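You operate a simulated robot arm through the tools that you are given. There is no shell and no other tool. Be economical: measure what you need, move in short steps, check, and stop when the job is done.

You are at the controls of a simulated two-armed robot. One attempt, no reset.

JOB
Pick up the grease tube labelled "copper" from the bottom right shelf under the hub bench with one hand, pass it to the other hand and put it on the top of the hub bench.

It is judged by the outcome, as a careful person would: the job done as asked, and still so three seconds after it is handed in. It fails if anything else is knocked over, pushed out of place, dropped, spilled or broken.

ROBOT AND FRAMES
Two 7-joint arms with two-finger parallel grippers on one trunk, on a base that drives. Base frame: it is fixed to the floor where the robot stands at the start and does not move with it; the origin is under the middle of the robot, x ahead of it, y to its left, z up; the surface under the hand at the start is at about z = 84. Lengths are in cm, angles in degrees, forces in N, time in s.
The left shoulder is at the start at [7.1, 15.6, 120.5], the right one opposite. Places, roughly: top of the hub bench [70, 40, 80]. Payload 3.91 kg a hand.
The tool frame of a hand sits at the grasp point between the pads (the TCP): z along the fingers, y along the line on which they close. The tips reach 3 cm beyond it. The gripper opens to 11 cm. The fingers are 2 cm wide and 1 cm thick; the gripper's body (4.8 by 11.2 cm) begins 5.5 cm behind the TCP.
Orientation is that of the tool frame in the base frame, as [roll, pitch, yaw] about the fixed x, y, z axes, in that order (R = Rz(yaw) Ry(pitch) Rx(roll)). With the fingers straight down and closing along the base's y, the tool's x points along the base's -x, its y along +y and its z along -z.

CONTROLS
- The arms move only by the tool send_rows. It takes "left_rows", "right_rows" or both (then of equal length, played together; a hand with none holds still); each is a list of rows, each a list of 3 entries, a list of its own where there are three numbers: the shift along the base's x, y, z in cm, then the turn, a rotation vector about the base's x, y, z in degrees, then the closure, from 0 (fully open) to 1 (shut). In form: [[[tx, ty, tz], [ax, ay, az], gripper], ...]. A call has 1 to 12 rows; each row shifts and turns the commanded pose from where the row before left it. A row lasts 0.2 s, in which the tool goes at most 5 cm and 8.6 degrees; a call with a longer step from one row to the next is refused whole, and so is a gripper value outside its range. Where a pose cannot be reached the arm comes as near as it can. A force on the tool above 40 N (or 10 N above the force at the start of the call, whichever is more), or a blocked arm, ends the call early, and 0.2 s more pass. The fingers move at their own pace (about 10.8 cm/s each) and stop on an object; they squeeze with about 29 N. The grip force told is the motor's: it shows also when the fingers shut on nothing. Time passes only in rows, and 0.2 s behind the last, so rows that do not move let the fingers close. The reply holds the time, the measured pose of the TCP, the force on the tool along the base axes, the opening and the grip force, in the units named above and with some noise, with the torque about the TCP (base axes, N m) and any sound that the robot's microphone picked up.
- Cameras (640 x 400 px; columns grow to the right, rows downward): "scene" is now at [10.83, 3.83, 141.99]; the picture's right is [0.57, -0.82, 0.00], its down [-0.57, -0.39, -0.72] and it looks along [0.59, 0.41, -0.69] (base axes); focal length 268 px, centre (320, 200). "left" rides on the left gripper at [7.2, -1.7, -10.3] in its tool frame; the picture's right is [0.23, 0.97, 0.00], its down [-0.76, 0.18, -0.62] and it looks along [-0.61, 0.14, 0.78] (tool axes); focal length 222 px, centre (320, 200). "right" rides on the right gripper at [7.2, 1.7, -10.3] in its tool frame; the picture's right is [-0.23, 0.97, 0.00], its down [-0.76, -0.18, -0.62] and it looks along [-0.61, -0.14, 0.78] (tool axes); focal length 222 px, centre (320, 200). There is no depth. A picture from a camera that has moved, and an enlarged one, comes with that camera's place and axes in the base frame and with its lens. The place of the scene camera against the robot may be out by one fixed shift of up to 1.8 cm in any direction.
- camera(camera): a new picture of that camera. It takes no simulated time.
- slide_trunk(by): slides the trunk up (or, below 0, down) by that many cm; the arms and the scene camera ride with it, the base frame stays. It gives what a move gives, with no picture.
- steer(legs): drives the robot by 1 to 6 legs, each [ahead, left, turn to the left] in cm, cm and degrees, along the robot's own axes; the way and the turn of a leg run together, so that a leg with both is an arc; at most 150 cm and 180 degrees a leg. The arms and the cameras ride along, it lands a little off, and it stops where it bumps. It gives what a move gives.
- pan_tilt(pan, tilt): turns the head with the scene camera to pan (to the left, within 86 degrees either way) and tilt (down, from -29 to 69), counted from straight ahead of the robot. It gives what a move gives.
- close_up(camera, box): a new picture of the part [left, top, right, bottom] of that camera's present view, enlarged. It takes no simulated time.
- finish_job(): hands the job in; it is judged then, once.

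Go step by step. Nothing tells you exact positions but the pictures and the camera data: compare them with the known pose of the tool, close in by small moves and look again before you grip or let go. The budget is 120 turns and 88 pictures, counting those below and the enlarged ones. Unless the task says otherwise, let go and move clear before handing in, and close with one line.

The tools are called after ">>>" as name(argument=value, ...) on one line, values as JSON. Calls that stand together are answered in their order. send_rows: Moves the arms, as the interface text tells. Its arguments: {"type":"object","properties":{"left_rows":{"type":"array"},"right_rows":{"type":"array"}},"required":[]} The other tools are called the same way: slide_trunk (by) slides the trunk up or down; steer (legs) drives the base; pan_tilt (pan, tilt) turns the head that bears the scene camera; camera (camera) takes a picture; close_up (camera, box) takes an enlarged picture of a part of a camera's view; finish_job () hands the job in.

At the start:

```text
time: 0.0
left_tcp_pos: [49.49, 61.46, 111.46]
left_ee_rot: [180.0, 0.0, -180.0]
left_wrist_force: [-0.7, 0.9, 0.1]
left_ft_torque: [0.03, -0.01, 0.0]
left_opening: 10.99
left_grasp_force: 0.1
right_tcp_pos: [63.48, 9.5, 118.13]
right_ee_rot: [180.0, -0.1, -180.0]
right_wrist_force: [-0.5, -0.7, 0.0]
right_ft_torque: [0.01, 0.01, -0.01]
right_opening: 10.99
right_grasp_force: 0.1
trunk travel left (down, up): [-65.0, 29.0]
robot x, y, heading: [0.1, 0.21, 0.1]
head pan, tilt: [34.8, 43.7]
```

scene: 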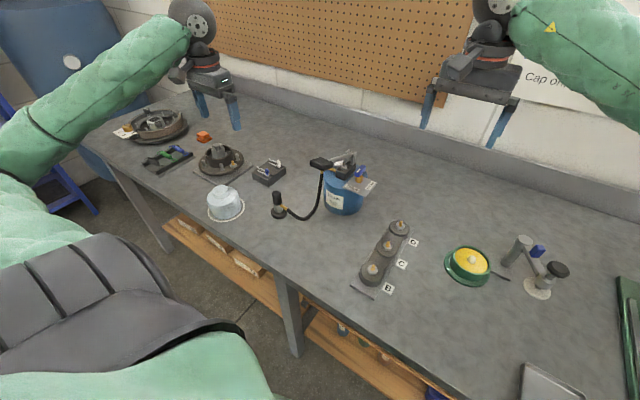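
right: 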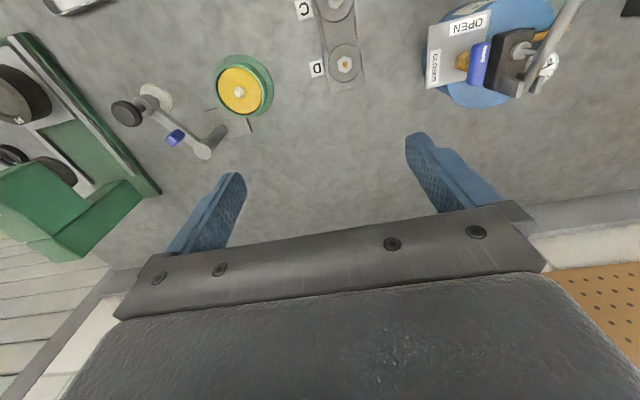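
left: 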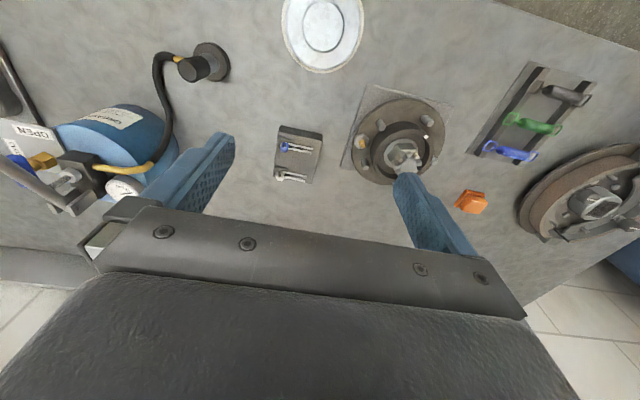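

The bench is ahead with a shelf beneath it, split by a middle leg; the right part shows small things. I turn the head to look at the lower right shelf.

>>> pan_tilt(pan=0, tilt=60)

>>> camera(camera="scene")

```text
time: 1.0
left_tcp_pos: [49.34, 61.64, 111.52]
left_ee_rot: [180.0, 0.0, -180.0]
left_wrist_force: [-0.8, -1.0, -0.5]
left_ft_torque: [0.03, 0.04, 0.01]
left_opening: 11.0
left_grasp_force: 0.1
right_tcp_pos: [63.28, 9.59, 118.11]
right_ee_rot: [-180.0, 0.0, 180.0]
right_wrist_force: [-0.3, -0.3, 0.7]
right_ft_torque: [0.04, 0.02, 0.02]
right_opening: 10.97
right_grasp_force: 0.0
trunk travel left (down, up): [-65.0, 29.0]
robot x, y, heading: [-0.01, 0.21, -0.2]
head pan, tilt: [0.0, 60.0]
```

```text
84 pictures are left
camera scene: at [10.73, -0.86, 139.86], right [0.0, -1.0, 0.0], down [-0.87, 0.0, -0.5], along [0.5, 0.0, -0.87], focal length 268 px, centre (320, 200)
```

scene: 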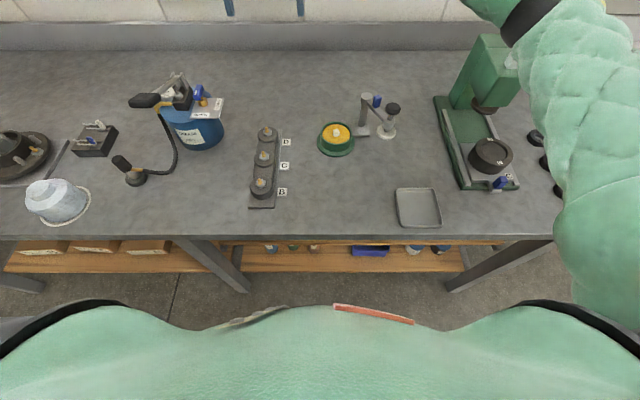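

The bench front edge is near x≈35, with the right shelf spanning about y=+25 to −50. I need to back away to see beneath, so I check the room first.

>>> pan_tilt(pan=86, tilt=25)

>>> camera(camera="scene")

>>> pan_tilt(pan=-86, tilt=25)

>>> camera(camera="scene")

```text
time: 2.6
left_tcp_pos: [49.32, 61.63, 111.54]
left_ee_rot: [180.0, 0.1, -179.9]
left_wrist_force: [-0.3, -0.1, -0.1]
left_ft_torque: [-0.03, 0.0, 0.03]
left_opening: 11.0
left_grasp_force: 0.0
right_tcp_pos: [63.36, 9.57, 118.18]
right_ee_rot: [-180.0, 0.0, -179.9]
right_wrist_force: [-0.8, 0.3, 0.8]
right_ft_torque: [0.0, 0.0, -0.01]
right_opening: 11.02
right_grasp_force: 0.2
trunk travel left (down, up): [-65.0, 29.0]
robot x, y, heading: [-0.02, 0.26, -0.1]
head pan, tilt: [85.9, 25.0]
```

```text
83 pictures are left
camera scene: at [4.73, 8.33, 144.87], right [1.0, -0.07, 0.0], down [-0.03, -0.42, -0.91], along [0.06, 0.9, -0.42], focal length 268 px, centre (320, 200)
```

scene: 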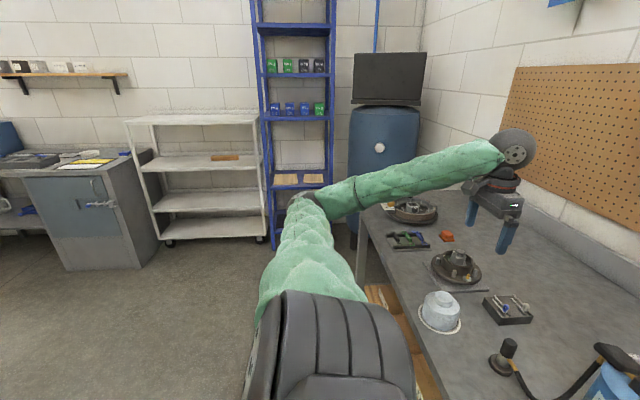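

```text
time: 5.2
left_tcp_pos: [49.35, 61.53, 111.53]
left_ee_rot: [-180.0, 0.0, -180.0]
left_wrist_force: [0.2, -0.4, 0.3]
left_ft_torque: [0.02, 0.02, -0.01]
left_opening: 11.0
left_grasp_force: 0.0
right_tcp_pos: [63.3, 9.5, 118.22]
right_ee_rot: [-179.9, 0.0, 179.9]
right_wrist_force: [-1.2, -0.4, -0.2]
right_ft_torque: [0.02, 0.0, 0.01]
right_opening: 11.0
right_grasp_force: 0.0
trunk travel left (down, up): [-65.0, 29.0]
robot x, y, heading: [0.04, 0.02, -0.2]
head pan, tilt: [-85.9, 25.0]
```

```text
82 pictures are left
camera scene: at [4.72, -10.05, 144.87], right [-1.0, -0.07, 0.0], down [-0.03, 0.42, -0.91], along [0.06, -0.9, -0.42], focal length 268 px, centre (320, 200)
```

scene: 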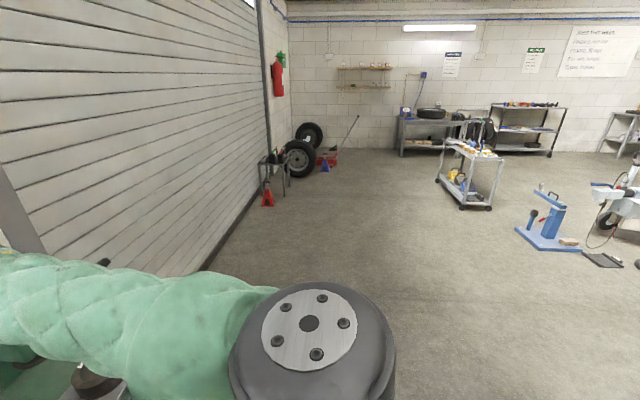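

The floor behind to about a metre looks free. I back away 55 cm and look under the bench.

>>> steer(legs=[[-30, 0, 0], [-28, 0, 0]])

>>> pan_tilt(pan=0, tilt=45)

>>> camera(camera="scene")

```text
time: 8.8
left_tcp_pos: [-9.19, 61.86, 111.55]
left_ee_rot: [180.0, 0.0, -180.0]
left_wrist_force: [0.0, 0.1, 0.4]
left_ft_torque: [0.0, -0.02, -0.02]
left_opening: 10.97
left_grasp_force: 0.1
right_tcp_pos: [4.97, 9.69, 118.35]
right_ee_rot: [-180.0, 0.0, -180.0]
right_wrist_force: [-1.2, -0.2, 1.0]
right_ft_torque: [0.01, 0.0, 0.02]
right_opening: 10.98
right_grasp_force: 0.0
trunk travel left (down, up): [-65.0, 29.0]
robot x, y, heading: [-58.39, 0.14, 0.2]
head pan, tilt: [-85.9, 25.0]
```

```text
time: 10.4
left_tcp_pos: [-9.14, 61.71, 111.59]
left_ee_rot: [-179.9, 0.0, -179.9]
left_wrist_force: [-0.5, 0.1, 0.1]
left_ft_torque: [0.0, 0.01, -0.02]
left_opening: 10.98
left_grasp_force: 0.0
right_tcp_pos: [5.02, 9.63, 118.15]
right_ee_rot: [180.0, -0.1, -179.9]
right_wrist_force: [-0.7, 0.6, -0.1]
right_ft_torque: [-0.01, 0.05, 0.03]
right_opening: 11.0
right_grasp_force: 0.0
trunk travel left (down, up): [-65.0, 29.0]
robot x, y, heading: [-58.0, -0.07, 0.1]
head pan, tilt: [0.0, 45.0]
```

```text
81 pictures are left
camera scene: at [-46.18, -0.79, 141.81], right [0.0, -1.0, 0.0], down [-0.71, 0.0, -0.71], along [0.71, 0.0, -0.71], focal length 268 px, centre (320, 200)
```

scene: 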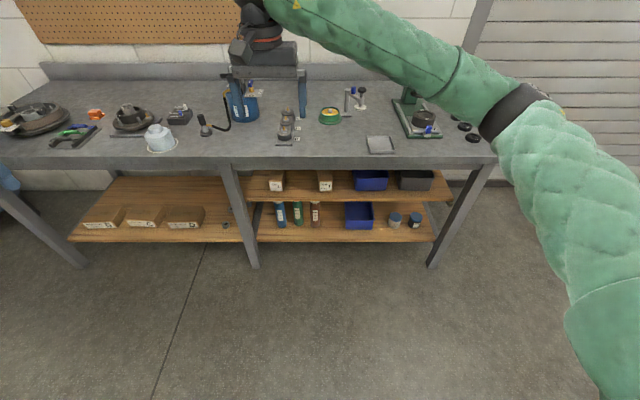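

The right section has two shelves; three tubes stand on the bottom one. I lower the trunk and look level.

>>> slide_trunk(by=-55)

>>> pan_tilt(pan=0, tilt=35)

>>> camera(camera="scene")

```text
refused: -55 is not a number from -40 to 40
```

```text
time: 11.1
left_tcp_pos: [-9.11, 61.78, 111.51]
left_ee_rot: [-180.0, -0.1, -180.0]
left_wrist_force: [0.4, -0.2, 0.9]
left_ft_torque: [0.01, 0.01, 0.02]
left_opening: 11.02
left_grasp_force: 0.1
right_tcp_pos: [5.0, 9.64, 118.13]
right_ee_rot: [179.9, 0.0, -180.0]
right_wrist_force: [-0.6, -0.3, 0.2]
right_ft_torque: [-0.02, -0.01, -0.01]
right_opening: 10.98
right_grasp_force: 0.1
trunk travel left (down, up): [-65.0, 29.0]
robot x, y, heading: [-58.7, 0.29, 0.0]
head pan, tilt: [0.0, 35.0]
```

```text
80 pictures are left
camera scene: at [-45.5, -0.78, 143.29], right [0.0, -1.0, 0.0], down [-0.57, 0.0, -0.82], along [0.82, 0.0, -0.57], focal length 268 px, centre (320, 200)
```

scene: 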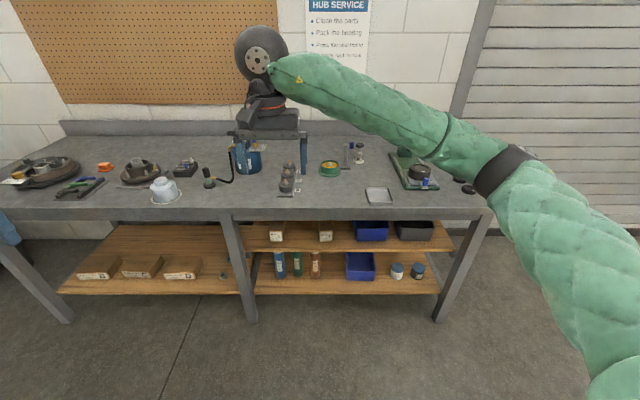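

Same view, the slide is limited to 40 a call. I slide in two steps.

>>> slide_trunk(by=-40)

>>> slide_trunk(by=-15)

>>> pan_tilt(pan=0, tilt=25)

>>> camera(camera="scene")

```text
time: 15.0
left_tcp_pos: [-9.08, 61.61, 71.52]
left_ee_rot: [-179.9, 0.1, -179.9]
left_wrist_force: [0.5, 0.0, 0.6]
left_ft_torque: [-0.06, 0.02, -0.01]
left_opening: 10.99
left_grasp_force: 0.0
right_tcp_pos: [5.07, 9.58, 78.14]
right_ee_rot: [-179.9, 0.1, -179.9]
right_wrist_force: [0.6, -0.2, -0.4]
right_ft_torque: [0.01, 0.0, -0.01]
right_opening: 10.97
right_grasp_force: 0.1
trunk travel left (down, up): [-25.0, 69.0]
robot x, y, heading: [-58.32, -0.13, 0.1]
head pan, tilt: [0.0, 35.0]
```

```text
time: 16.7
left_tcp_pos: [-9.16, 61.74, 56.59]
left_ee_rot: [-180.0, 0.0, -179.9]
left_wrist_force: [0.4, 0.3, 0.4]
left_ft_torque: [-0.02, 0.01, -0.01]
left_opening: 11.02
left_grasp_force: 0.0
right_tcp_pos: [4.97, 9.55, 63.17]
right_ee_rot: [179.9, -0.2, -179.8]
right_wrist_force: [-0.3, -0.7, -0.1]
right_ft_torque: [0.0, -0.01, 0.0]
right_opening: 10.99
right_grasp_force: 0.1
trunk travel left (down, up): [-10.0, 84.0]
robot x, y, heading: [-58.23, 0.03, 0.1]
head pan, tilt: [0.0, 35.0]
```

```text
time: 17.4
left_tcp_pos: [-9.17, 61.65, 56.59]
left_ee_rot: [180.0, -0.1, 180.0]
left_wrist_force: [-0.8, -0.4, 0.4]
left_ft_torque: [0.02, -0.01, 0.01]
left_opening: 11.01
left_grasp_force: 0.0
right_tcp_pos: [4.94, 9.6, 63.08]
right_ee_rot: [180.0, -0.1, -179.9]
right_wrist_force: [0.2, 0.6, 0.6]
right_ft_torque: [0.02, -0.01, 0.0]
right_opening: 11.0
right_grasp_force: 0.1
trunk travel left (down, up): [-10.0, 84.0]
robot x, y, heading: [-58.32, 0.29, 0.3]
head pan, tilt: [0.0, 25.0]
```

```text
79 pictures are left
camera scene: at [-45.12, -0.8, 89.86], right [0.0, -1.0, 0.0], down [-0.42, 0.0, -0.91], along [0.91, 0.0, -0.42], focal length 268 px, centre (320, 200)
```

scene: 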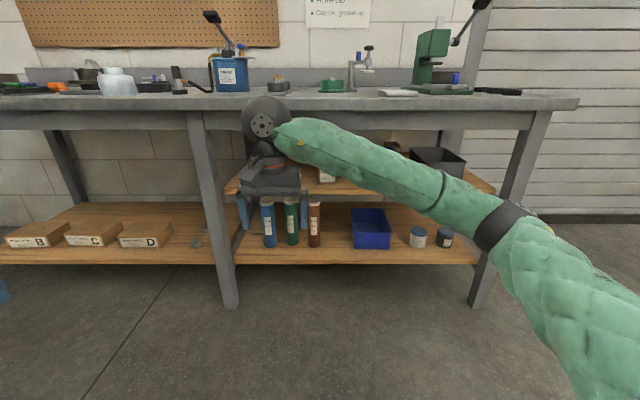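

>>> close_up(camera="scene", box=[220, 170, 380, 270])

```text
4.00 times, centred on (300, 220) of scene
camera zoom: at [-45.12, -0.8, 89.86], right [0.0, -1.0, 0.0], down [-0.42, 0.0, -0.91], along [0.91, 0.0, -0.42], focal length 1073 px, centre (400, 120)
```

zoom: 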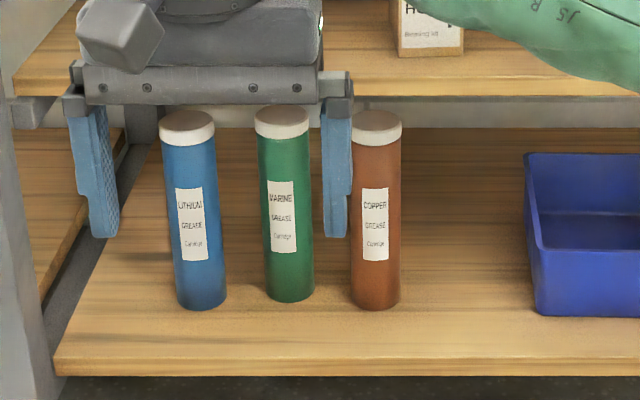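

The copper tube is the rightmost of three, at about [51.5, 1.9], z from 24.4 to 45; green is about 9 cm to its left. I turn the right hand to point forward and 20° down, half closed, and draw the left hand back.

>>> send_rows(right_rows=[[[0.9, -0.8, -2.8], [0, -7.8, 0], 0.36], [[0.9, -0.8, -2.8], [0, -7.8, 0], 0.36], [[0.9, -0.8, -2.8], [0, -7.8, 0], 0.36], [[0.9, -0.8, -2.8], [0, -7.8, 0], 0.36], [[0.9, -0.8, -2.8], [0, -7.8, 0], 0.36], [[0.9, -0.8, -2.8], [0, -7.8, 0], 0.36], [[0.9, -0.8, -2.8], [0, -7.8, 0], 0.36], [[0.9, -0.8, -2.8], [0, -7.8, 0], 0.36], [[0.9, -0.8, -2.8], [0, -7.8, 0], 0.36], [[0, 0, 0], [0, 0, 0], 0.36]], left_rows=[[[-2, 0, 0], [0, 0, 0], 0], [[-2, 0, 0], [0, 0, 0], 0], [[-2, 0, 0], [0, 0, 0], 0], [[-2, 0, 0], [0, 0, 0], 0], [[-2, 0, 0], [0, 0, 0], 0], [[-2, 0, 0], [0, 0, 0], 0], [[-2, 0, 0], [0, 0, 0], 0], [[-2, 0, 0], [0, 0, 0], 0], [[-2, 0, 0], [0, 0, 0], 0], [[0, 0, 0], [0, 0, 0], 0]])

>>> camera(camera="scene")

>>> camera(camera="right")

```text
time: 19.6
left_tcp_pos: [-27.08, 61.5, 56.66]
left_ee_rot: [-179.9, -0.1, 180.0]
left_wrist_force: [-0.4, -0.4, 0.5]
left_ft_torque: [-0.05, -0.01, -0.01]
left_opening: 11.02
left_grasp_force: 0.0
right_tcp_pos: [12.84, 2.43, 37.9]
right_ee_rot: [-179.8, 70.2, -179.9]
right_wrist_force: [0.5, 0.3, 0.1]
right_ft_torque: [-0.03, -0.02, 0.0]
right_opening: 7.05
right_grasp_force: 0.0
trunk travel left (down, up): [-10.0, 84.0]
robot x, y, heading: [-58.13, -0.32, 0.3]
head pan, tilt: [0.0, 25.0]
```

```text
77 pictures are left
camera scene: at [-45.07, -0.8, 89.83], right [0.0, -1.0, 0.0], down [-0.42, 0.0, -0.91], along [0.91, 0.0, -0.42], focal length 268 px, centre (320, 200)
```

scene: 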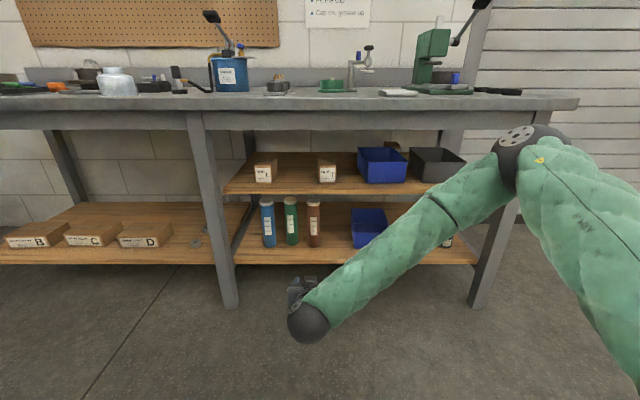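

```text
76 pictures are left
camera right: at [0.64, 4.13, 34.6], right [0.08, 0.97, 0.21], down [-0.33, -0.18, 0.93], along [0.94, -0.14, 0.31], focal length 222 px, centre (320, 200)
```

right: 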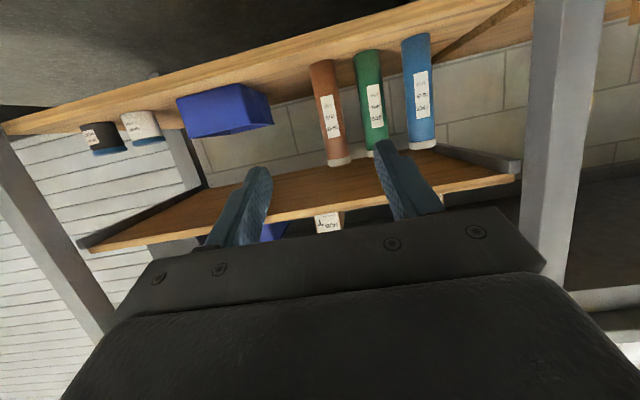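

The hand is level with the tube and roughly aligned (tube at y≈2–3). I drive forward 25 cm and look again.

>>> steer(legs=[[25, 0, 0]])

>>> camera(camera="right")

>>> camera(camera="scene")

```text
time: 21.4
left_tcp_pos: [-2.34, 61.32, 56.68]
left_ee_rot: [179.9, -0.1, 179.7]
left_wrist_force: [-0.5, 1.1, 0.0]
left_ft_torque: [0.02, 0.01, 0.0]
left_opening: 10.99
left_grasp_force: 0.0
right_tcp_pos: [37.44, 2.08, 38.08]
right_ee_rot: [-179.8, 70.2, 179.9]
right_wrist_force: [-0.1, -0.5, 1.1]
right_ft_torque: [-0.01, -0.01, -0.01]
right_opening: 7.04
right_grasp_force: 0.0
trunk travel left (down, up): [-10.0, 84.0]
robot x, y, heading: [-33.92, 0.07, -0.2]
head pan, tilt: [0.0, 25.0]
```

```text
75 pictures are left
camera right: at [25.21, 3.81, 34.68], right [0.08, 0.97, 0.21], down [-0.33, -0.17, 0.93], along [0.94, -0.15, 0.31], focal length 222 px, centre (320, 200)
```

right: 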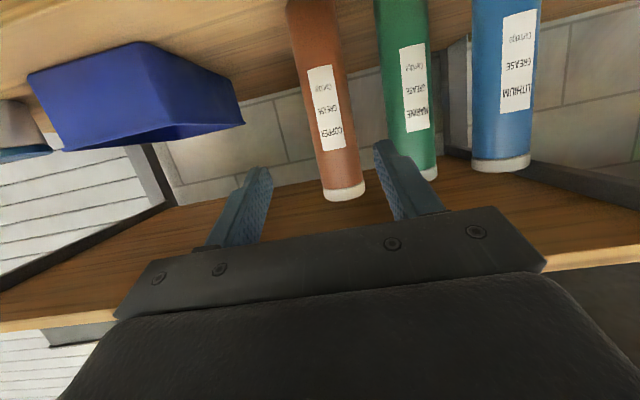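

```text
74 pictures are left
camera scene: at [-20.55, -0.92, 89.87], right [0.0, -1.0, 0.0], down [-0.42, 0.0, -0.91], along [0.91, 0.0, -0.42], focal length 268 px, centre (320, 200)
```

scene: 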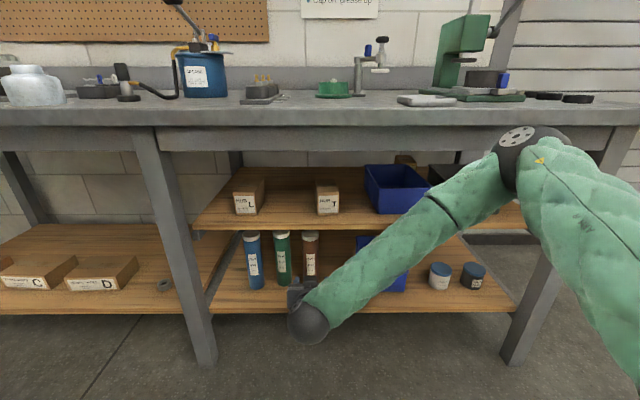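

The tube is at about [52.3, 2.4]; fingers line up with it and clear green by about 2 cm. I advance 8 cm while lowering 3 cm, then look.

>>> send_rows(right_rows=[[[2, 0.1, -0.8], [0, 0, 0], 0.36], [[2, 0.1, -0.8], [0, 0, 0], 0.36], [[2, 0.1, -0.8], [0, 0, 0], 0.36], [[2, 0, -0.6], [0, 0, 0], 0.36]])

>>> camera(camera="right")

>>> close_up(camera="scene", box=[200, 200, 440, 350])

```text
time: 22.4
left_tcp_pos: [-2.27, 61.42, 56.71]
left_ee_rot: [179.9, 0.0, 179.7]
left_wrist_force: [0.4, 0.5, 0.3]
left_ft_torque: [0.01, -0.01, -0.01]
left_opening: 11.01
left_grasp_force: 0.1
right_tcp_pos: [45.39, 2.37, 35.08]
right_ee_rot: [-179.8, 70.2, 179.9]
right_wrist_force: [0.2, 0.0, 0.5]
right_ft_torque: [0.0, 0.01, 0.0]
right_opening: 7.04
right_grasp_force: 0.0
trunk travel left (down, up): [-10.0, 84.0]
robot x, y, heading: [-33.69, 0.16, -0.2]
head pan, tilt: [0.0, 25.0]
```

```text
73 pictures are left
camera right: at [33.17, 4.13, 31.65], right [0.08, 0.97, 0.21], down [-0.33, -0.18, 0.93], along [0.94, -0.15, 0.31], focal length 222 px, centre (320, 200)
```

right: 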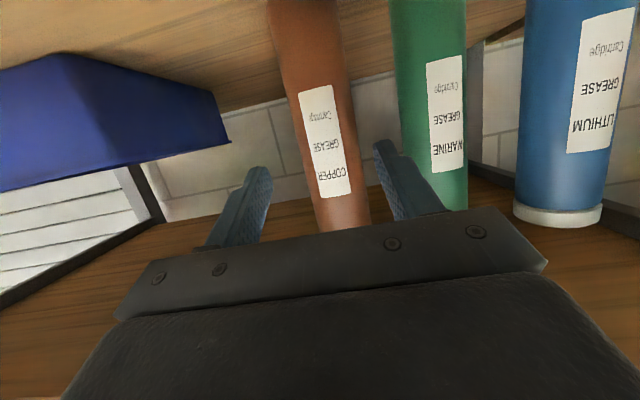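

```text
2.67 times, centred on (320, 275) of scene
camera zoom: at [-20.54, -0.92, 89.87], right [0.0, -1.0, 0.0], down [-0.42, 0.0, -0.91], along [0.91, 0.0, -0.42], focal length 715 px, centre (320, 0)
```

zoom: 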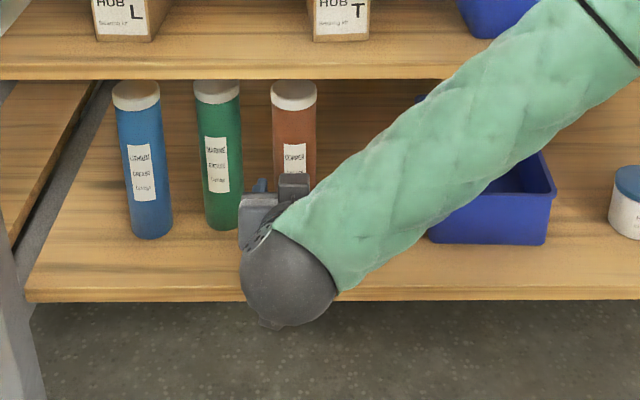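

The tube sits between the fingers in view, its axis near y≈3. I shift 0.6 left and advance to x≈52.

>>> send_rows(right_rows=[[[1.5, 0.3, -0.2], [0, 0, 0], 0.36], [[1.5, 0.3, -0.2], [0, 0, 0], 0.36], [[1.5, 0, 0], [0, 0, 0], 0.36], [[1.2, 0, 0], [0, 0, 0], 0.36], [[0.8, 0, 0], [0, 0, 0], 0.36]])

>>> camera(camera="right")

```text
time: 23.6
left_tcp_pos: [-2.31, 61.53, 56.74]
left_ee_rot: [-180.0, 0.0, 179.7]
left_wrist_force: [0.3, -0.2, -0.9]
left_ft_torque: [0.01, -0.01, 0.01]
left_opening: 10.99
left_grasp_force: 0.0
right_tcp_pos: [51.97, 2.88, 34.66]
right_ee_rot: [-179.7, 70.2, 180.0]
right_wrist_force: [0.7, 0.1, 0.2]
right_ft_torque: [-0.01, -0.02, 0.04]
right_opening: 7.05
right_grasp_force: 0.1
trunk travel left (down, up): [-10.0, 84.0]
robot x, y, heading: [-33.46, 0.15, -0.1]
head pan, tilt: [0.0, 25.0]
```

```text
71 pictures are left
camera right: at [39.74, 4.68, 31.19], right [0.08, 0.97, 0.21], down [-0.33, -0.18, 0.93], along [0.94, -0.15, 0.31], focal length 222 px, centre (320, 200)
```

right: 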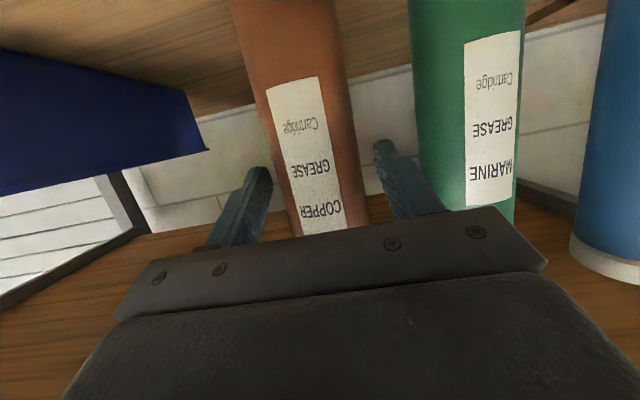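

The tube axis is about 1 cm beyond the TCP and centred. I advance 0.8 cm and close.

>>> send_rows(right_rows=[[[0.8, 0.1, 0], [0, 0, 0], 0.36], [[0, 0, 0], [0, 0, 0], 0.45], [[0, 0, 0], [0, 0, 0], 0.5], [[0, 0, 0], [0, 0, 0], 0.6], [[0, 0, 0], [0, 0, 0], 0.8], [[0, 0, 0], [0, 0, 0], 1]])

>>> camera(camera="right")

```text
time: 25.0
left_tcp_pos: [-2.25, 61.38, 56.61]
left_ee_rot: [180.0, 0.0, 179.7]
left_wrist_force: [0.1, -0.2, -0.1]
left_ft_torque: [0.02, -0.01, 0.0]
left_opening: 11.0
left_grasp_force: 0.1
right_tcp_pos: [52.8, 2.98, 34.67]
right_ee_rot: [-179.7, 70.3, 179.9]
right_wrist_force: [0.4, -2.0, 0.2]
right_ft_torque: [-0.18, -0.09, -0.04]
right_opening: 5.35
right_grasp_force: 28.3
trunk travel left (down, up): [-10.0, 84.0]
robot x, y, heading: [-33.9, 0.21, -0.1]
head pan, tilt: [0.0, 25.0]
```

```text
70 pictures are left
camera right: at [40.55, 4.78, 31.19], right [0.08, 0.97, 0.21], down [-0.33, -0.17, 0.93], along [0.94, -0.15, 0.31], focal length 222 px, centre (320, 200)
```

right: 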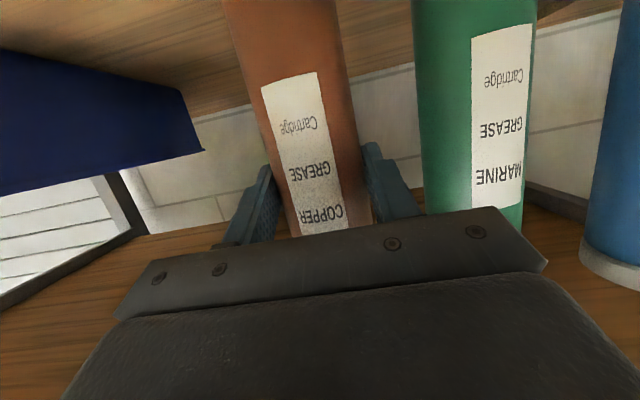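

The tube is gripped (5.35 cm, 28 N). I lift it 2 cm and look.

>>> send_rows(right_rows=[[[0, 0, 0.5], [0, 0, 0], 1], [[0, 0, 0.7], [0, 0, 0], 1], [[0, 0, 0.8], [0, 0, 0], 1], [[0, 0, 0], [0, 0, 0], 1]])

>>> close_up(camera="scene", box=[200, 200, 440, 350])

```text
time: 26.0
left_tcp_pos: [-2.38, 61.35, 56.65]
left_ee_rot: [-180.0, 0.0, 179.7]
left_wrist_force: [0.1, 0.8, -0.5]
left_ft_torque: [0.01, -0.01, 0.02]
left_opening: 10.97
left_grasp_force: 0.0
right_tcp_pos: [52.83, 3.07, 36.56]
right_ee_rot: [-179.9, 70.1, 180.0]
right_wrist_force: [-0.3, 0.0, -4.1]
right_ft_torque: [0.0, 0.08, 0.03]
right_opening: 5.33
right_grasp_force: 29.4
trunk travel left (down, up): [-10.0, 84.0]
robot x, y, heading: [-33.77, -0.04, -0.6]
head pan, tilt: [0.0, 25.0]
```

```text
2.67 times, centred on (320, 275) of scene
camera zoom: at [-20.51, -0.91, 89.86], right [0.0, -1.0, 0.0], down [-0.42, 0.0, -0.91], along [0.91, 0.0, -0.42], focal length 715 px, centre (320, 0)
```

zoom: 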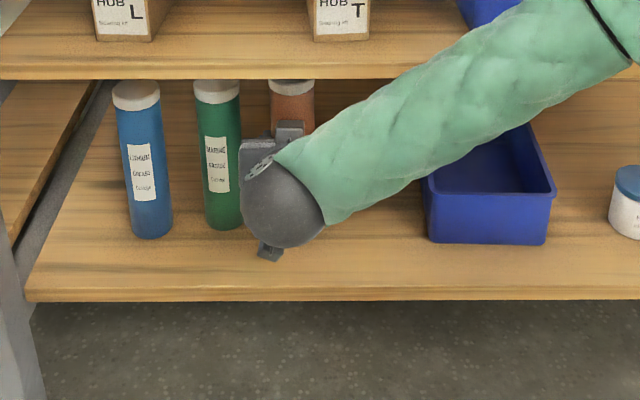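

The tube is off the shelf, still under the upper shelf. I pull it straight out.

>>> send_rows(right_rows=[[[-1, 0, 0], [0, 0, 0], 1], [[-2, 0, 0], [0, 0, 0], 1], [[-2.5, 0, 0], [0, 0, 0], 1], [[-2.5, 0, 0], [0, 0, 0], 1], [[-2.5, 0, 0], [0, 0, 0], 1], [[-2.5, 0, 0], [0, 0, 0], 1], [[-1, 0, 0], [0, 0, 0], 1]])

>>> steer(legs=[[-27, 0, 0]])

>>> camera(camera="scene")

```text
time: 27.6
left_tcp_pos: [-2.12, 61.5, 56.71]
left_ee_rot: [180.0, 0.0, 179.7]
left_wrist_force: [-0.1, -0.1, 0.5]
left_ft_torque: [-0.03, 0.04, 0.0]
left_opening: 11.0
left_grasp_force: 0.1
right_tcp_pos: [38.79, 3.07, 36.73]
right_ee_rot: [-179.8, 70.2, 179.9]
right_wrist_force: [0.0, -0.9, -4.6]
right_ft_torque: [0.01, 0.08, 0.0]
right_opening: 5.32
right_grasp_force: 29.0
trunk travel left (down, up): [-10.0, 84.0]
robot x, y, heading: [-34.07, -0.12, -0.4]
head pan, tilt: [0.0, 25.0]
```

```text
time: 29.6
left_tcp_pos: [-29.56, 61.64, 56.59]
left_ee_rot: [-180.0, -0.1, 179.8]
left_wrist_force: [0.0, -0.8, -0.5]
left_ft_torque: [-0.01, 0.05, 0.0]
left_opening: 10.99
left_grasp_force: 0.0
right_tcp_pos: [11.45, 3.28, 36.64]
right_ee_rot: [-179.9, 70.3, -180.0]
right_wrist_force: [-0.8, -0.1, -5.1]
right_ft_torque: [0.01, 0.06, 0.02]
right_opening: 5.33
right_grasp_force: 29.0
trunk travel left (down, up): [-10.0, 84.0]
robot x, y, heading: [-60.72, -0.42, -0.2]
head pan, tilt: [0.0, 25.0]
```

```text
68 pictures are left
camera scene: at [-47.77, -0.79, 89.86], right [0.0, -1.0, 0.0], down [-0.42, 0.0, -0.91], along [0.91, 0.0, -0.42], focal length 268 px, centre (320, 200)
```

scene: 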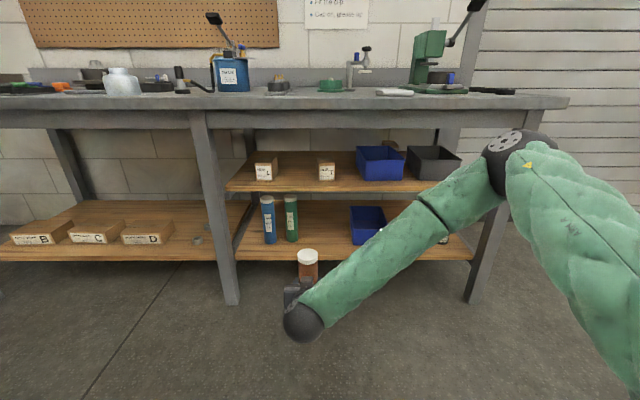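

The tube is out and clear of the bench. I raise the trunk 55 cm for the handover.

>>> slide_trunk(by=40)

>>> slide_trunk(by=15)

>>> pan_tilt(pan=0, tilt=40)

>>> send_rows(right_rows=[[[-0.7, 0.5, 1], [0, 0, 7.5], 1], [[-0.7, 0.5, 1], [0, 0, 7.5], 1], [[-0.7, 0.5, 1], [0, 0, 7.5], 1], [[-0.7, 0.5, 1], [0, 0, 7.5], 1], [[-0.7, 0.5, 1], [0, 0, 7.5], 1], [[-0.7, 0.5, 1], [0, 0, 7.5], 1], [[0, 0, 0], [0, 0, 0], 1]])

>>> camera(camera="scene")

```text
time: 33.4
left_tcp_pos: [-29.67, 61.6, 96.75]
left_ee_rot: [179.9, -0.1, 179.7]
left_wrist_force: [-0.6, 0.2, -0.4]
left_ft_torque: [0.01, -0.04, 0.04]
left_opening: 11.02
left_grasp_force: 0.1
right_tcp_pos: [11.52, 3.39, 76.67]
right_ee_rot: [-179.7, 70.1, 180.0]
right_wrist_force: [-0.3, -0.1, -4.4]
right_ft_torque: [-0.01, 0.07, 0.0]
right_opening: 5.31
right_grasp_force: 28.5
trunk travel left (down, up): [-50.0, 44.0]
robot x, y, heading: [-60.87, 0.1, 0.0]
head pan, tilt: [0.0, 25.0]
```

```text
time: 35.1
left_tcp_pos: [-29.66, 61.57, 111.59]
left_ee_rot: [-179.9, -0.1, 179.9]
left_wrist_force: [0.1, -0.3, 0.5]
left_ft_torque: [-0.02, 0.04, -0.01]
left_opening: 11.0
left_grasp_force: 0.0
right_tcp_pos: [11.51, 3.24, 91.7]
right_ee_rot: [-179.9, 70.2, 180.0]
right_wrist_force: [-0.1, -0.1, -4.8]
right_ft_torque: [0.0, 0.06, 0.0]
right_opening: 5.3
right_grasp_force: 29.2
trunk travel left (down, up): [-65.0, 29.0]
robot x, y, heading: [-60.76, 0.24, -0.3]
head pan, tilt: [0.0, 25.0]
```

```text
time: 35.9
left_tcp_pos: [-29.63, 61.5, 111.59]
left_ee_rot: [-180.0, 0.0, 179.8]
left_wrist_force: [-0.5, -1.0, -0.2]
left_ft_torque: [0.04, 0.01, -0.03]
left_opening: 10.98
left_grasp_force: 0.2
right_tcp_pos: [11.59, 3.28, 91.67]
right_ee_rot: [-179.8, 70.3, -180.0]
right_wrist_force: [-0.9, 0.9, -4.7]
right_ft_torque: [0.01, 0.03, 0.01]
right_opening: 5.29
right_grasp_force: 29.0
trunk travel left (down, up): [-65.0, 29.0]
robot x, y, heading: [-61.03, 0.25, 0.1]
head pan, tilt: [0.0, 40.0]
```

```text
time: 37.5
left_tcp_pos: [-29.59, 61.57, 111.6]
left_ee_rot: [-180.0, 0.1, 179.9]
left_wrist_force: [0.3, -0.8, 0.4]
left_ft_torque: [-0.02, 0.0, 0.01]
left_opening: 10.99
left_grasp_force: 0.1
right_tcp_pos: [5.32, 15.45, 101.0]
right_ee_rot: [-174.6, 67.9, -150.2]
right_wrist_force: [0.1, -0.6, -4.1]
right_ft_torque: [-0.04, 0.06, 0.03]
right_opening: 5.32
right_grasp_force: 28.9
right hand out of reach, approached as far as the arm can: row 2, 3, 4, 5, 6
trunk travel left (down, up): [-65.0, 29.0]
robot x, y, heading: [-61.0, -0.21, -0.3]
head pan, tilt: [0.0, 40.0]
```

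```text
67 pictures are left
camera scene: at [-48.48, -0.78, 142.54], right [0.0, -1.0, 0.0], down [-0.64, 0.0, -0.77], along [0.77, 0.0, -0.64], focal length 268 px, centre (320, 200)
```

scene: 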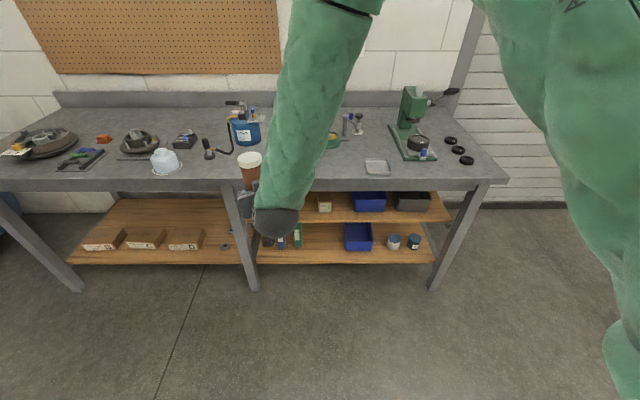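

The right wrist ran to its limit turning left, so I go back to pointing straight ahead; the left hand will come in from the side instead.

>>> send_rows(right_rows=[[[0, -0.5, 0], [0, 0, -7.5], 1], [[0, -0.5, 0], [0, 0, -7.5], 1], [[0, -0.5, 0], [0, 0, -7.5], 1], [[0, -0.5, 0], [0, 0, -7.5], 1], [[0, -0.5, 0], [0, 0, -7.5], 1], [[0, -0.5, 0], [0, 0, -7.5], 1], [[0, 0, 0], [0, 0, 0], 1]])

>>> camera(camera="scene")

```text
time: 39.1
left_tcp_pos: [-29.66, 61.68, 111.63]
left_ee_rot: [-180.0, 0.1, 179.7]
left_wrist_force: [-0.3, 0.5, -0.6]
left_ft_torque: [-0.01, -0.01, 0.02]
left_opening: 11.0
left_grasp_force: 0.0
right_tcp_pos: [5.41, 12.42, 100.82]
right_ee_rot: [-174.5, 67.9, 164.7]
right_wrist_force: [-0.8, -0.3, -5.3]
right_ft_torque: [0.04, 0.02, -0.02]
right_opening: 5.32
right_grasp_force: 29.3
trunk travel left (down, up): [-65.0, 29.0]
robot x, y, heading: [-60.93, -0.04, -0.1]
head pan, tilt: [0.0, 40.0]
```

```text
66 pictures are left
camera scene: at [-48.52, -0.76, 142.54], right [0.0, -1.0, 0.0], down [-0.64, 0.0, -0.77], along [0.77, 0.0, -0.64], focal length 268 px, centre (320, 200)
```

scene: 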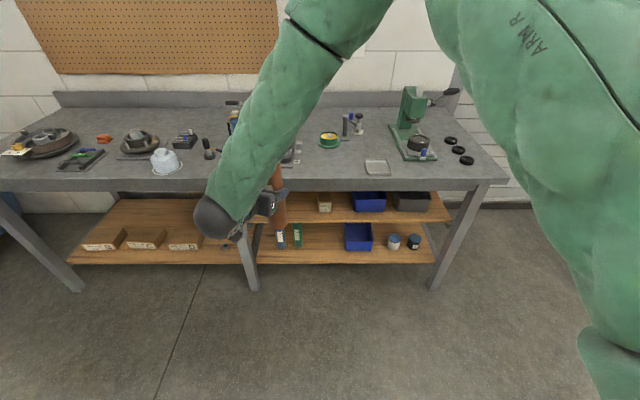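

The right hand now points 15° right with the tube leaning about 3°. A simpler handover is the left hand from above on the tube's top, so I first straighten the tube and turn a bit back left.

>>> send_rows(right_rows=[[[0.5, 0, 0], [0.6, -1.3, 5], 1], [[0.5, 0, 0], [0.6, -1.3, 5], 1], [[0.5, 0, 0], [0, 0, 5], 1], [[0, 0, 0], [0, 0, 0], 1]])

>>> pan_tilt(pan=15, tilt=30)

>>> camera(camera="scene")

>>> camera(camera="left")

```text
time: 40.1
left_tcp_pos: [-29.65, 61.54, 111.7]
left_ee_rot: [-179.9, 0.1, 179.8]
left_wrist_force: [0.3, 0.3, 0.3]
left_ft_torque: [-0.02, -0.01, -0.02]
left_opening: 11.0
left_grasp_force: 0.0
right_tcp_pos: [6.9, 12.49, 100.86]
right_ee_rot: [-179.2, 70.2, 175.4]
right_wrist_force: [-0.5, 0.4, -4.7]
right_ft_torque: [0.0, 0.03, -0.01]
right_opening: 5.29
right_grasp_force: 28.9
trunk travel left (down, up): [-65.0, 29.0]
robot x, y, heading: [-61.45, -0.19, 0.0]
head pan, tilt: [0.0, 40.0]
```

```text
time: 40.9
left_tcp_pos: [-29.72, 61.72, 111.62]
left_ee_rot: [-180.0, -0.1, 179.8]
left_wrist_force: [-0.2, -0.1, 0.7]
left_ft_torque: [0.0, -0.05, 0.03]
left_opening: 11.01
left_grasp_force: 0.1
right_tcp_pos: [6.96, 12.48, 100.9]
right_ee_rot: [-179.4, 70.2, 175.2]
right_wrist_force: [0.6, -0.6, -4.1]
right_ft_torque: [0.02, 0.07, -0.02]
right_opening: 5.3
right_grasp_force: 29.2
trunk travel left (down, up): [-65.0, 29.0]
robot x, y, heading: [-60.93, 0.07, -0.1]
head pan, tilt: [15.0, 30.0]
```

```text
65 pictures are left
camera scene: at [-48.21, 1.56, 144.06], right [0.26, -0.97, 0.0], down [-0.48, -0.13, -0.87], along [0.84, 0.22, -0.5], focal length 268 px, centre (320, 200)
```

scene: 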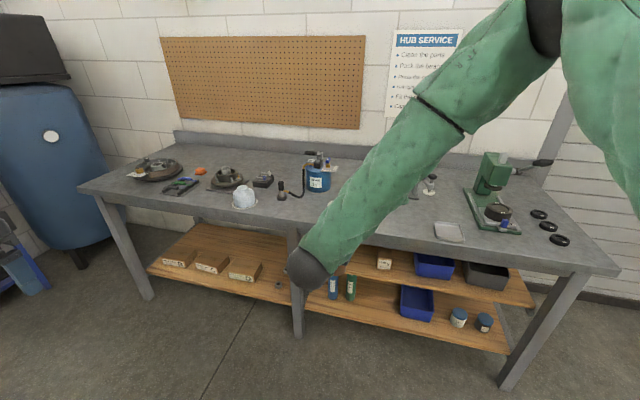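

```text
64 pictures are left
camera left: at [-36.84, 59.84, 121.98], right [-0.22, 0.97, 0.0], down [0.76, 0.18, 0.62], along [0.61, 0.14, -0.78], focal length 222 px, centre (320, 200)
```

left: 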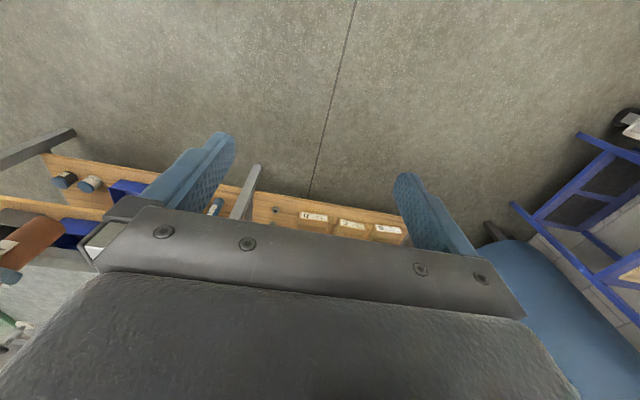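

The right wrist ball sits behind the tube, its forearm rising to the right, so from above-left is clear. I bring the left hand up and over to beside the tube, turning its camera side leftward.

>>> send_rows(left_rows=[[[3, -2.2, 1.3], [0, 0, -7.5], 0], [[3, -2.2, 1.3], [0, 0, -7.5], 0], [[3, -2.2, 1.3], [0, 0, -7.5], 0], [[3, -2.2, 1.3], [0, 0, -7.5], 0], [[3, -2.2, 1.3], [0, 0, -7.5], 0], [[3, -2.2, 1.3], [0, 0, -7.5], 0], [[3, -2.2, 1.3], [0, 0, 0], 0], [[3, -2.2, 1.3], [0, 0, 0], 0], [[3, -2.2, 1.3], [0, 0, 0], 0], [[3, -2.2, 1.3], [0, 0, 0], 0], [[3, -2.2, 1.3], [0, 0, 0], 0], [[3, -2.2, 1.3], [0, 0, 0], 0]])

>>> camera(camera="left")

>>> camera(camera="scene")

```text
time: 43.5
left_tcp_pos: [6.48, 35.05, 127.21]
left_ee_rot: [-179.9, -0.1, 134.9]
left_wrist_force: [0.3, 0.4, 0.7]
left_ft_torque: [0.04, 0.01, -0.01]
left_opening: 11.0
left_grasp_force: 0.1
right_tcp_pos: [7.02, 12.46, 100.75]
right_ee_rot: [-179.5, 70.1, 175.1]
right_wrist_force: [0.0, 0.4, -4.1]
right_ft_torque: [0.01, 0.06, 0.0]
right_opening: 5.31
right_grasp_force: 28.8
trunk travel left (down, up): [-65.0, 29.0]
robot x, y, heading: [-60.72, -0.09, -0.1]
head pan, tilt: [15.0, 30.0]
```

```text
63 pictures are left
camera left: at [0.2, 38.91, 137.54], right [0.53, 0.85, 0.0], down [0.66, -0.41, 0.62], along [0.53, -0.33, -0.78], focal length 222 px, centre (320, 200)
```

left: 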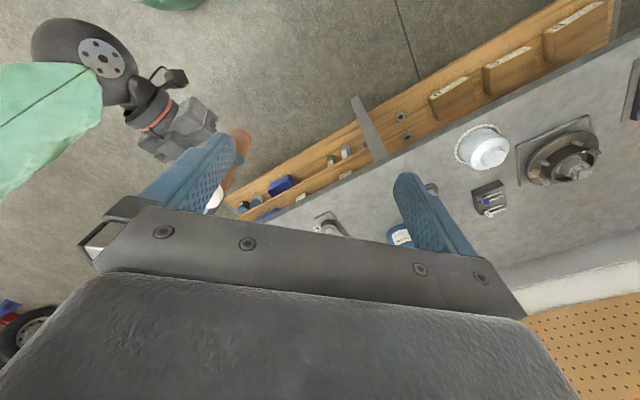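

```text
62 pictures are left
camera scene: at [-48.07, 1.43, 144.04], right [0.26, -0.97, 0.0], down [-0.48, -0.13, -0.87], along [0.84, 0.22, -0.5], focal length 268 px, centre (320, 200)
```

scene: 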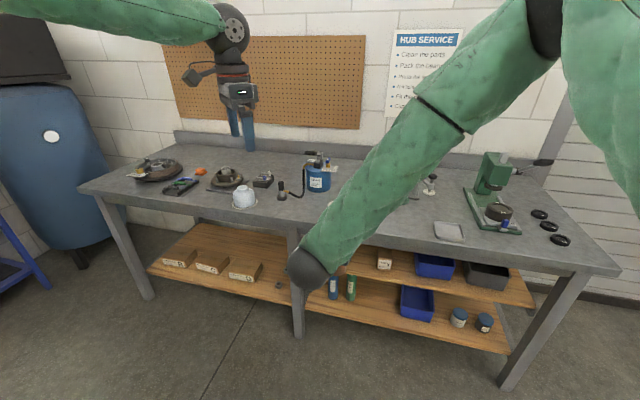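

The left hand is level at y=35, well above the tube. I move it over the tube in steps.

>>> send_rows(left_rows=[[[0, -2.8, 0], [0, 0, 0], 0], [[0, -2.8, 0], [0, 0, 0], 0], [[0, -2.8, 0], [0, 0, 0], 0], [[0, -2.8, 0], [0, 0, 0], 0], [[0, -2.8, 0], [0, 0, 0], 0], [[0, -2.8, 0], [0, 0, 0], 0]])

>>> camera(camera="left")

>>> camera(camera="scene")

```text
time: 44.9
left_tcp_pos: [6.29, 18.41, 127.48]
left_ee_rot: [-179.9, -0.1, 134.9]
left_wrist_force: [0.2, -0.4, -0.1]
left_ft_torque: [-0.01, -0.03, 0.0]
left_opening: 11.01
left_grasp_force: 0.2
right_tcp_pos: [6.94, 12.45, 100.83]
right_ee_rot: [-179.5, 70.1, 175.1]
right_wrist_force: [0.1, -0.4, -4.3]
right_ft_torque: [0.03, 0.07, 0.02]
right_opening: 5.3
right_grasp_force: 28.7
trunk travel left (down, up): [-65.0, 29.0]
robot x, y, heading: [-60.89, -0.0, -0.1]
head pan, tilt: [15.0, 30.0]
```

```text
61 pictures are left
camera left: at [0.03, 22.24, 137.76], right [0.53, 0.85, 0.0], down [0.66, -0.41, 0.62], along [0.53, -0.33, -0.78], focal length 222 px, centre (320, 200)
```

left: 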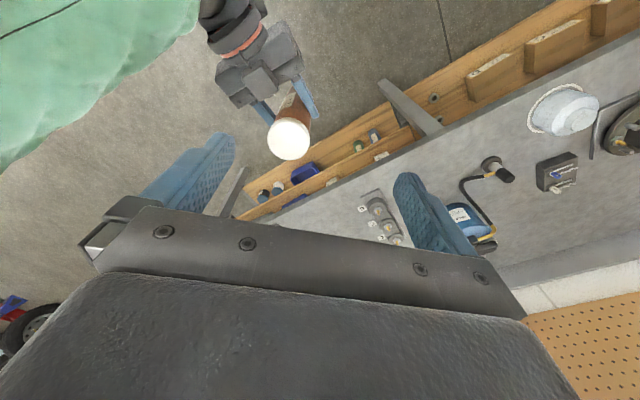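

```text
60 pictures are left
camera scene: at [-48.16, 1.43, 144.06], right [0.26, -0.97, 0.0], down [-0.48, -0.13, -0.87], along [0.84, 0.22, -0.5], focal length 268 px, centre (320, 200)
```

scene: 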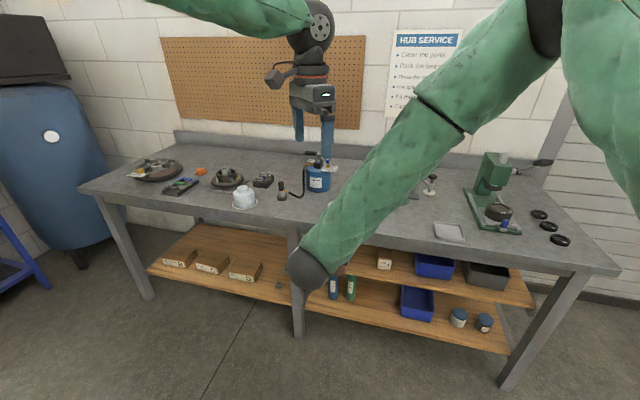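

The cap centre is near [7.6, 12.8], z≈111.5, as expected. I centre the left hand above it and come down partway.

>>> send_rows(left_rows=[[[0.4, -2, 0], [0, 0, 0], 0], [[0.4, -2, 0], [0, 0, 0], 0], [[0.4, -1.7, 0], [0, 0, 0], 0], [[0, 0, -3], [0, 0, 0], 0], [[0, 0, -3], [0, 0, 0], 0], [[0, 0, -3], [0, 0, 0], 0]])

>>> camera(camera="left")

>>> camera(camera="scene")

```text
time: 46.3
left_tcp_pos: [7.7, 12.6, 118.07]
left_ee_rot: [-179.9, -0.1, 134.8]
left_wrist_force: [0.2, 0.1, -0.9]
left_ft_torque: [0.02, 0.04, 0.0]
left_opening: 10.97
left_grasp_force: 0.0
right_tcp_pos: [6.99, 12.38, 100.76]
right_ee_rot: [-179.4, 70.1, 175.2]
right_wrist_force: [0.3, 0.3, -5.1]
right_ft_torque: [0.03, 0.06, -0.02]
right_opening: 5.32
right_grasp_force: 28.8
trunk travel left (down, up): [-65.0, 29.0]
robot x, y, heading: [-61.13, 0.21, 0.3]
head pan, tilt: [15.0, 30.0]
```

```text
59 pictures are left
camera left: at [1.33, 16.41, 128.34], right [0.53, 0.85, 0.0], down [0.66, -0.41, 0.62], along [0.53, -0.33, -0.78], focal length 222 px, centre (320, 200)
```

left: 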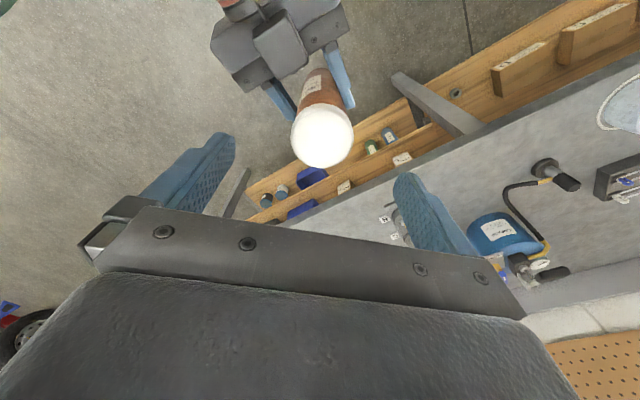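

```text
58 pictures are left
camera scene: at [-48.09, 1.57, 144.06], right [0.26, -0.97, 0.0], down [-0.48, -0.13, -0.87], along [0.84, 0.22, -0.5], focal length 268 px, centre (320, 200)
```

scene: 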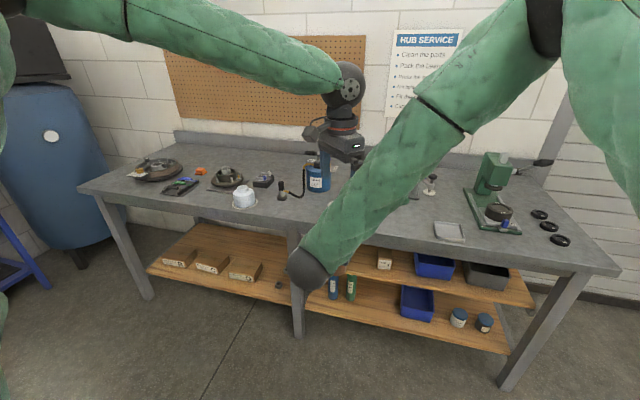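

Centred: cap at about [7.8, 12.6], top z≈110–111. I go down in two stages.

>>> send_rows(left_rows=[[[0.1, 0, -2], [0, 0, 0], 0], [[0, 0, -2], [0, 0, 0], 0], [[0, 0, -1.5], [0, 0, 0], 0]])

>>> camera(camera="left")

```text
time: 47.1
left_tcp_pos: [7.73, 12.62, 112.58]
left_ee_rot: [-179.9, 0.0, 134.7]
left_wrist_force: [-0.3, -0.1, 0.7]
left_ft_torque: [-0.02, -0.03, 0.0]
left_opening: 11.01
left_grasp_force: 0.1
right_tcp_pos: [6.94, 12.39, 100.79]
right_ee_rot: [-179.4, 70.1, 175.3]
right_wrist_force: [0.2, -0.8, -3.6]
right_ft_torque: [0.02, 0.05, 0.0]
right_opening: 5.32
right_grasp_force: 28.8
trunk travel left (down, up): [-65.0, 29.0]
robot x, y, heading: [-60.9, -0.06, -0.4]
head pan, tilt: [15.0, 30.0]
```

```text
57 pictures are left
camera left: at [1.42, 16.45, 122.96], right [0.53, 0.85, 0.0], down [0.66, -0.41, 0.62], along [0.53, -0.33, -0.78], focal length 222 px, centre (320, 200)
```

left: 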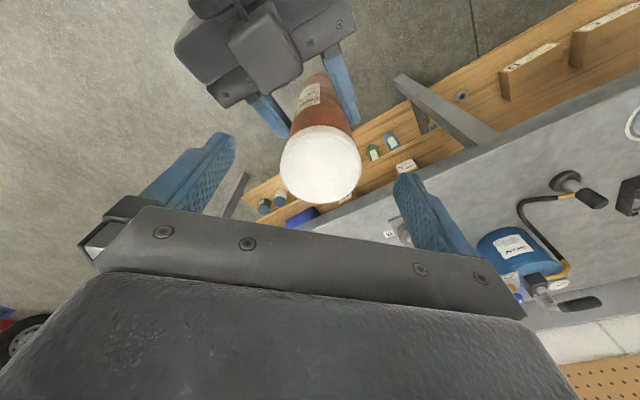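

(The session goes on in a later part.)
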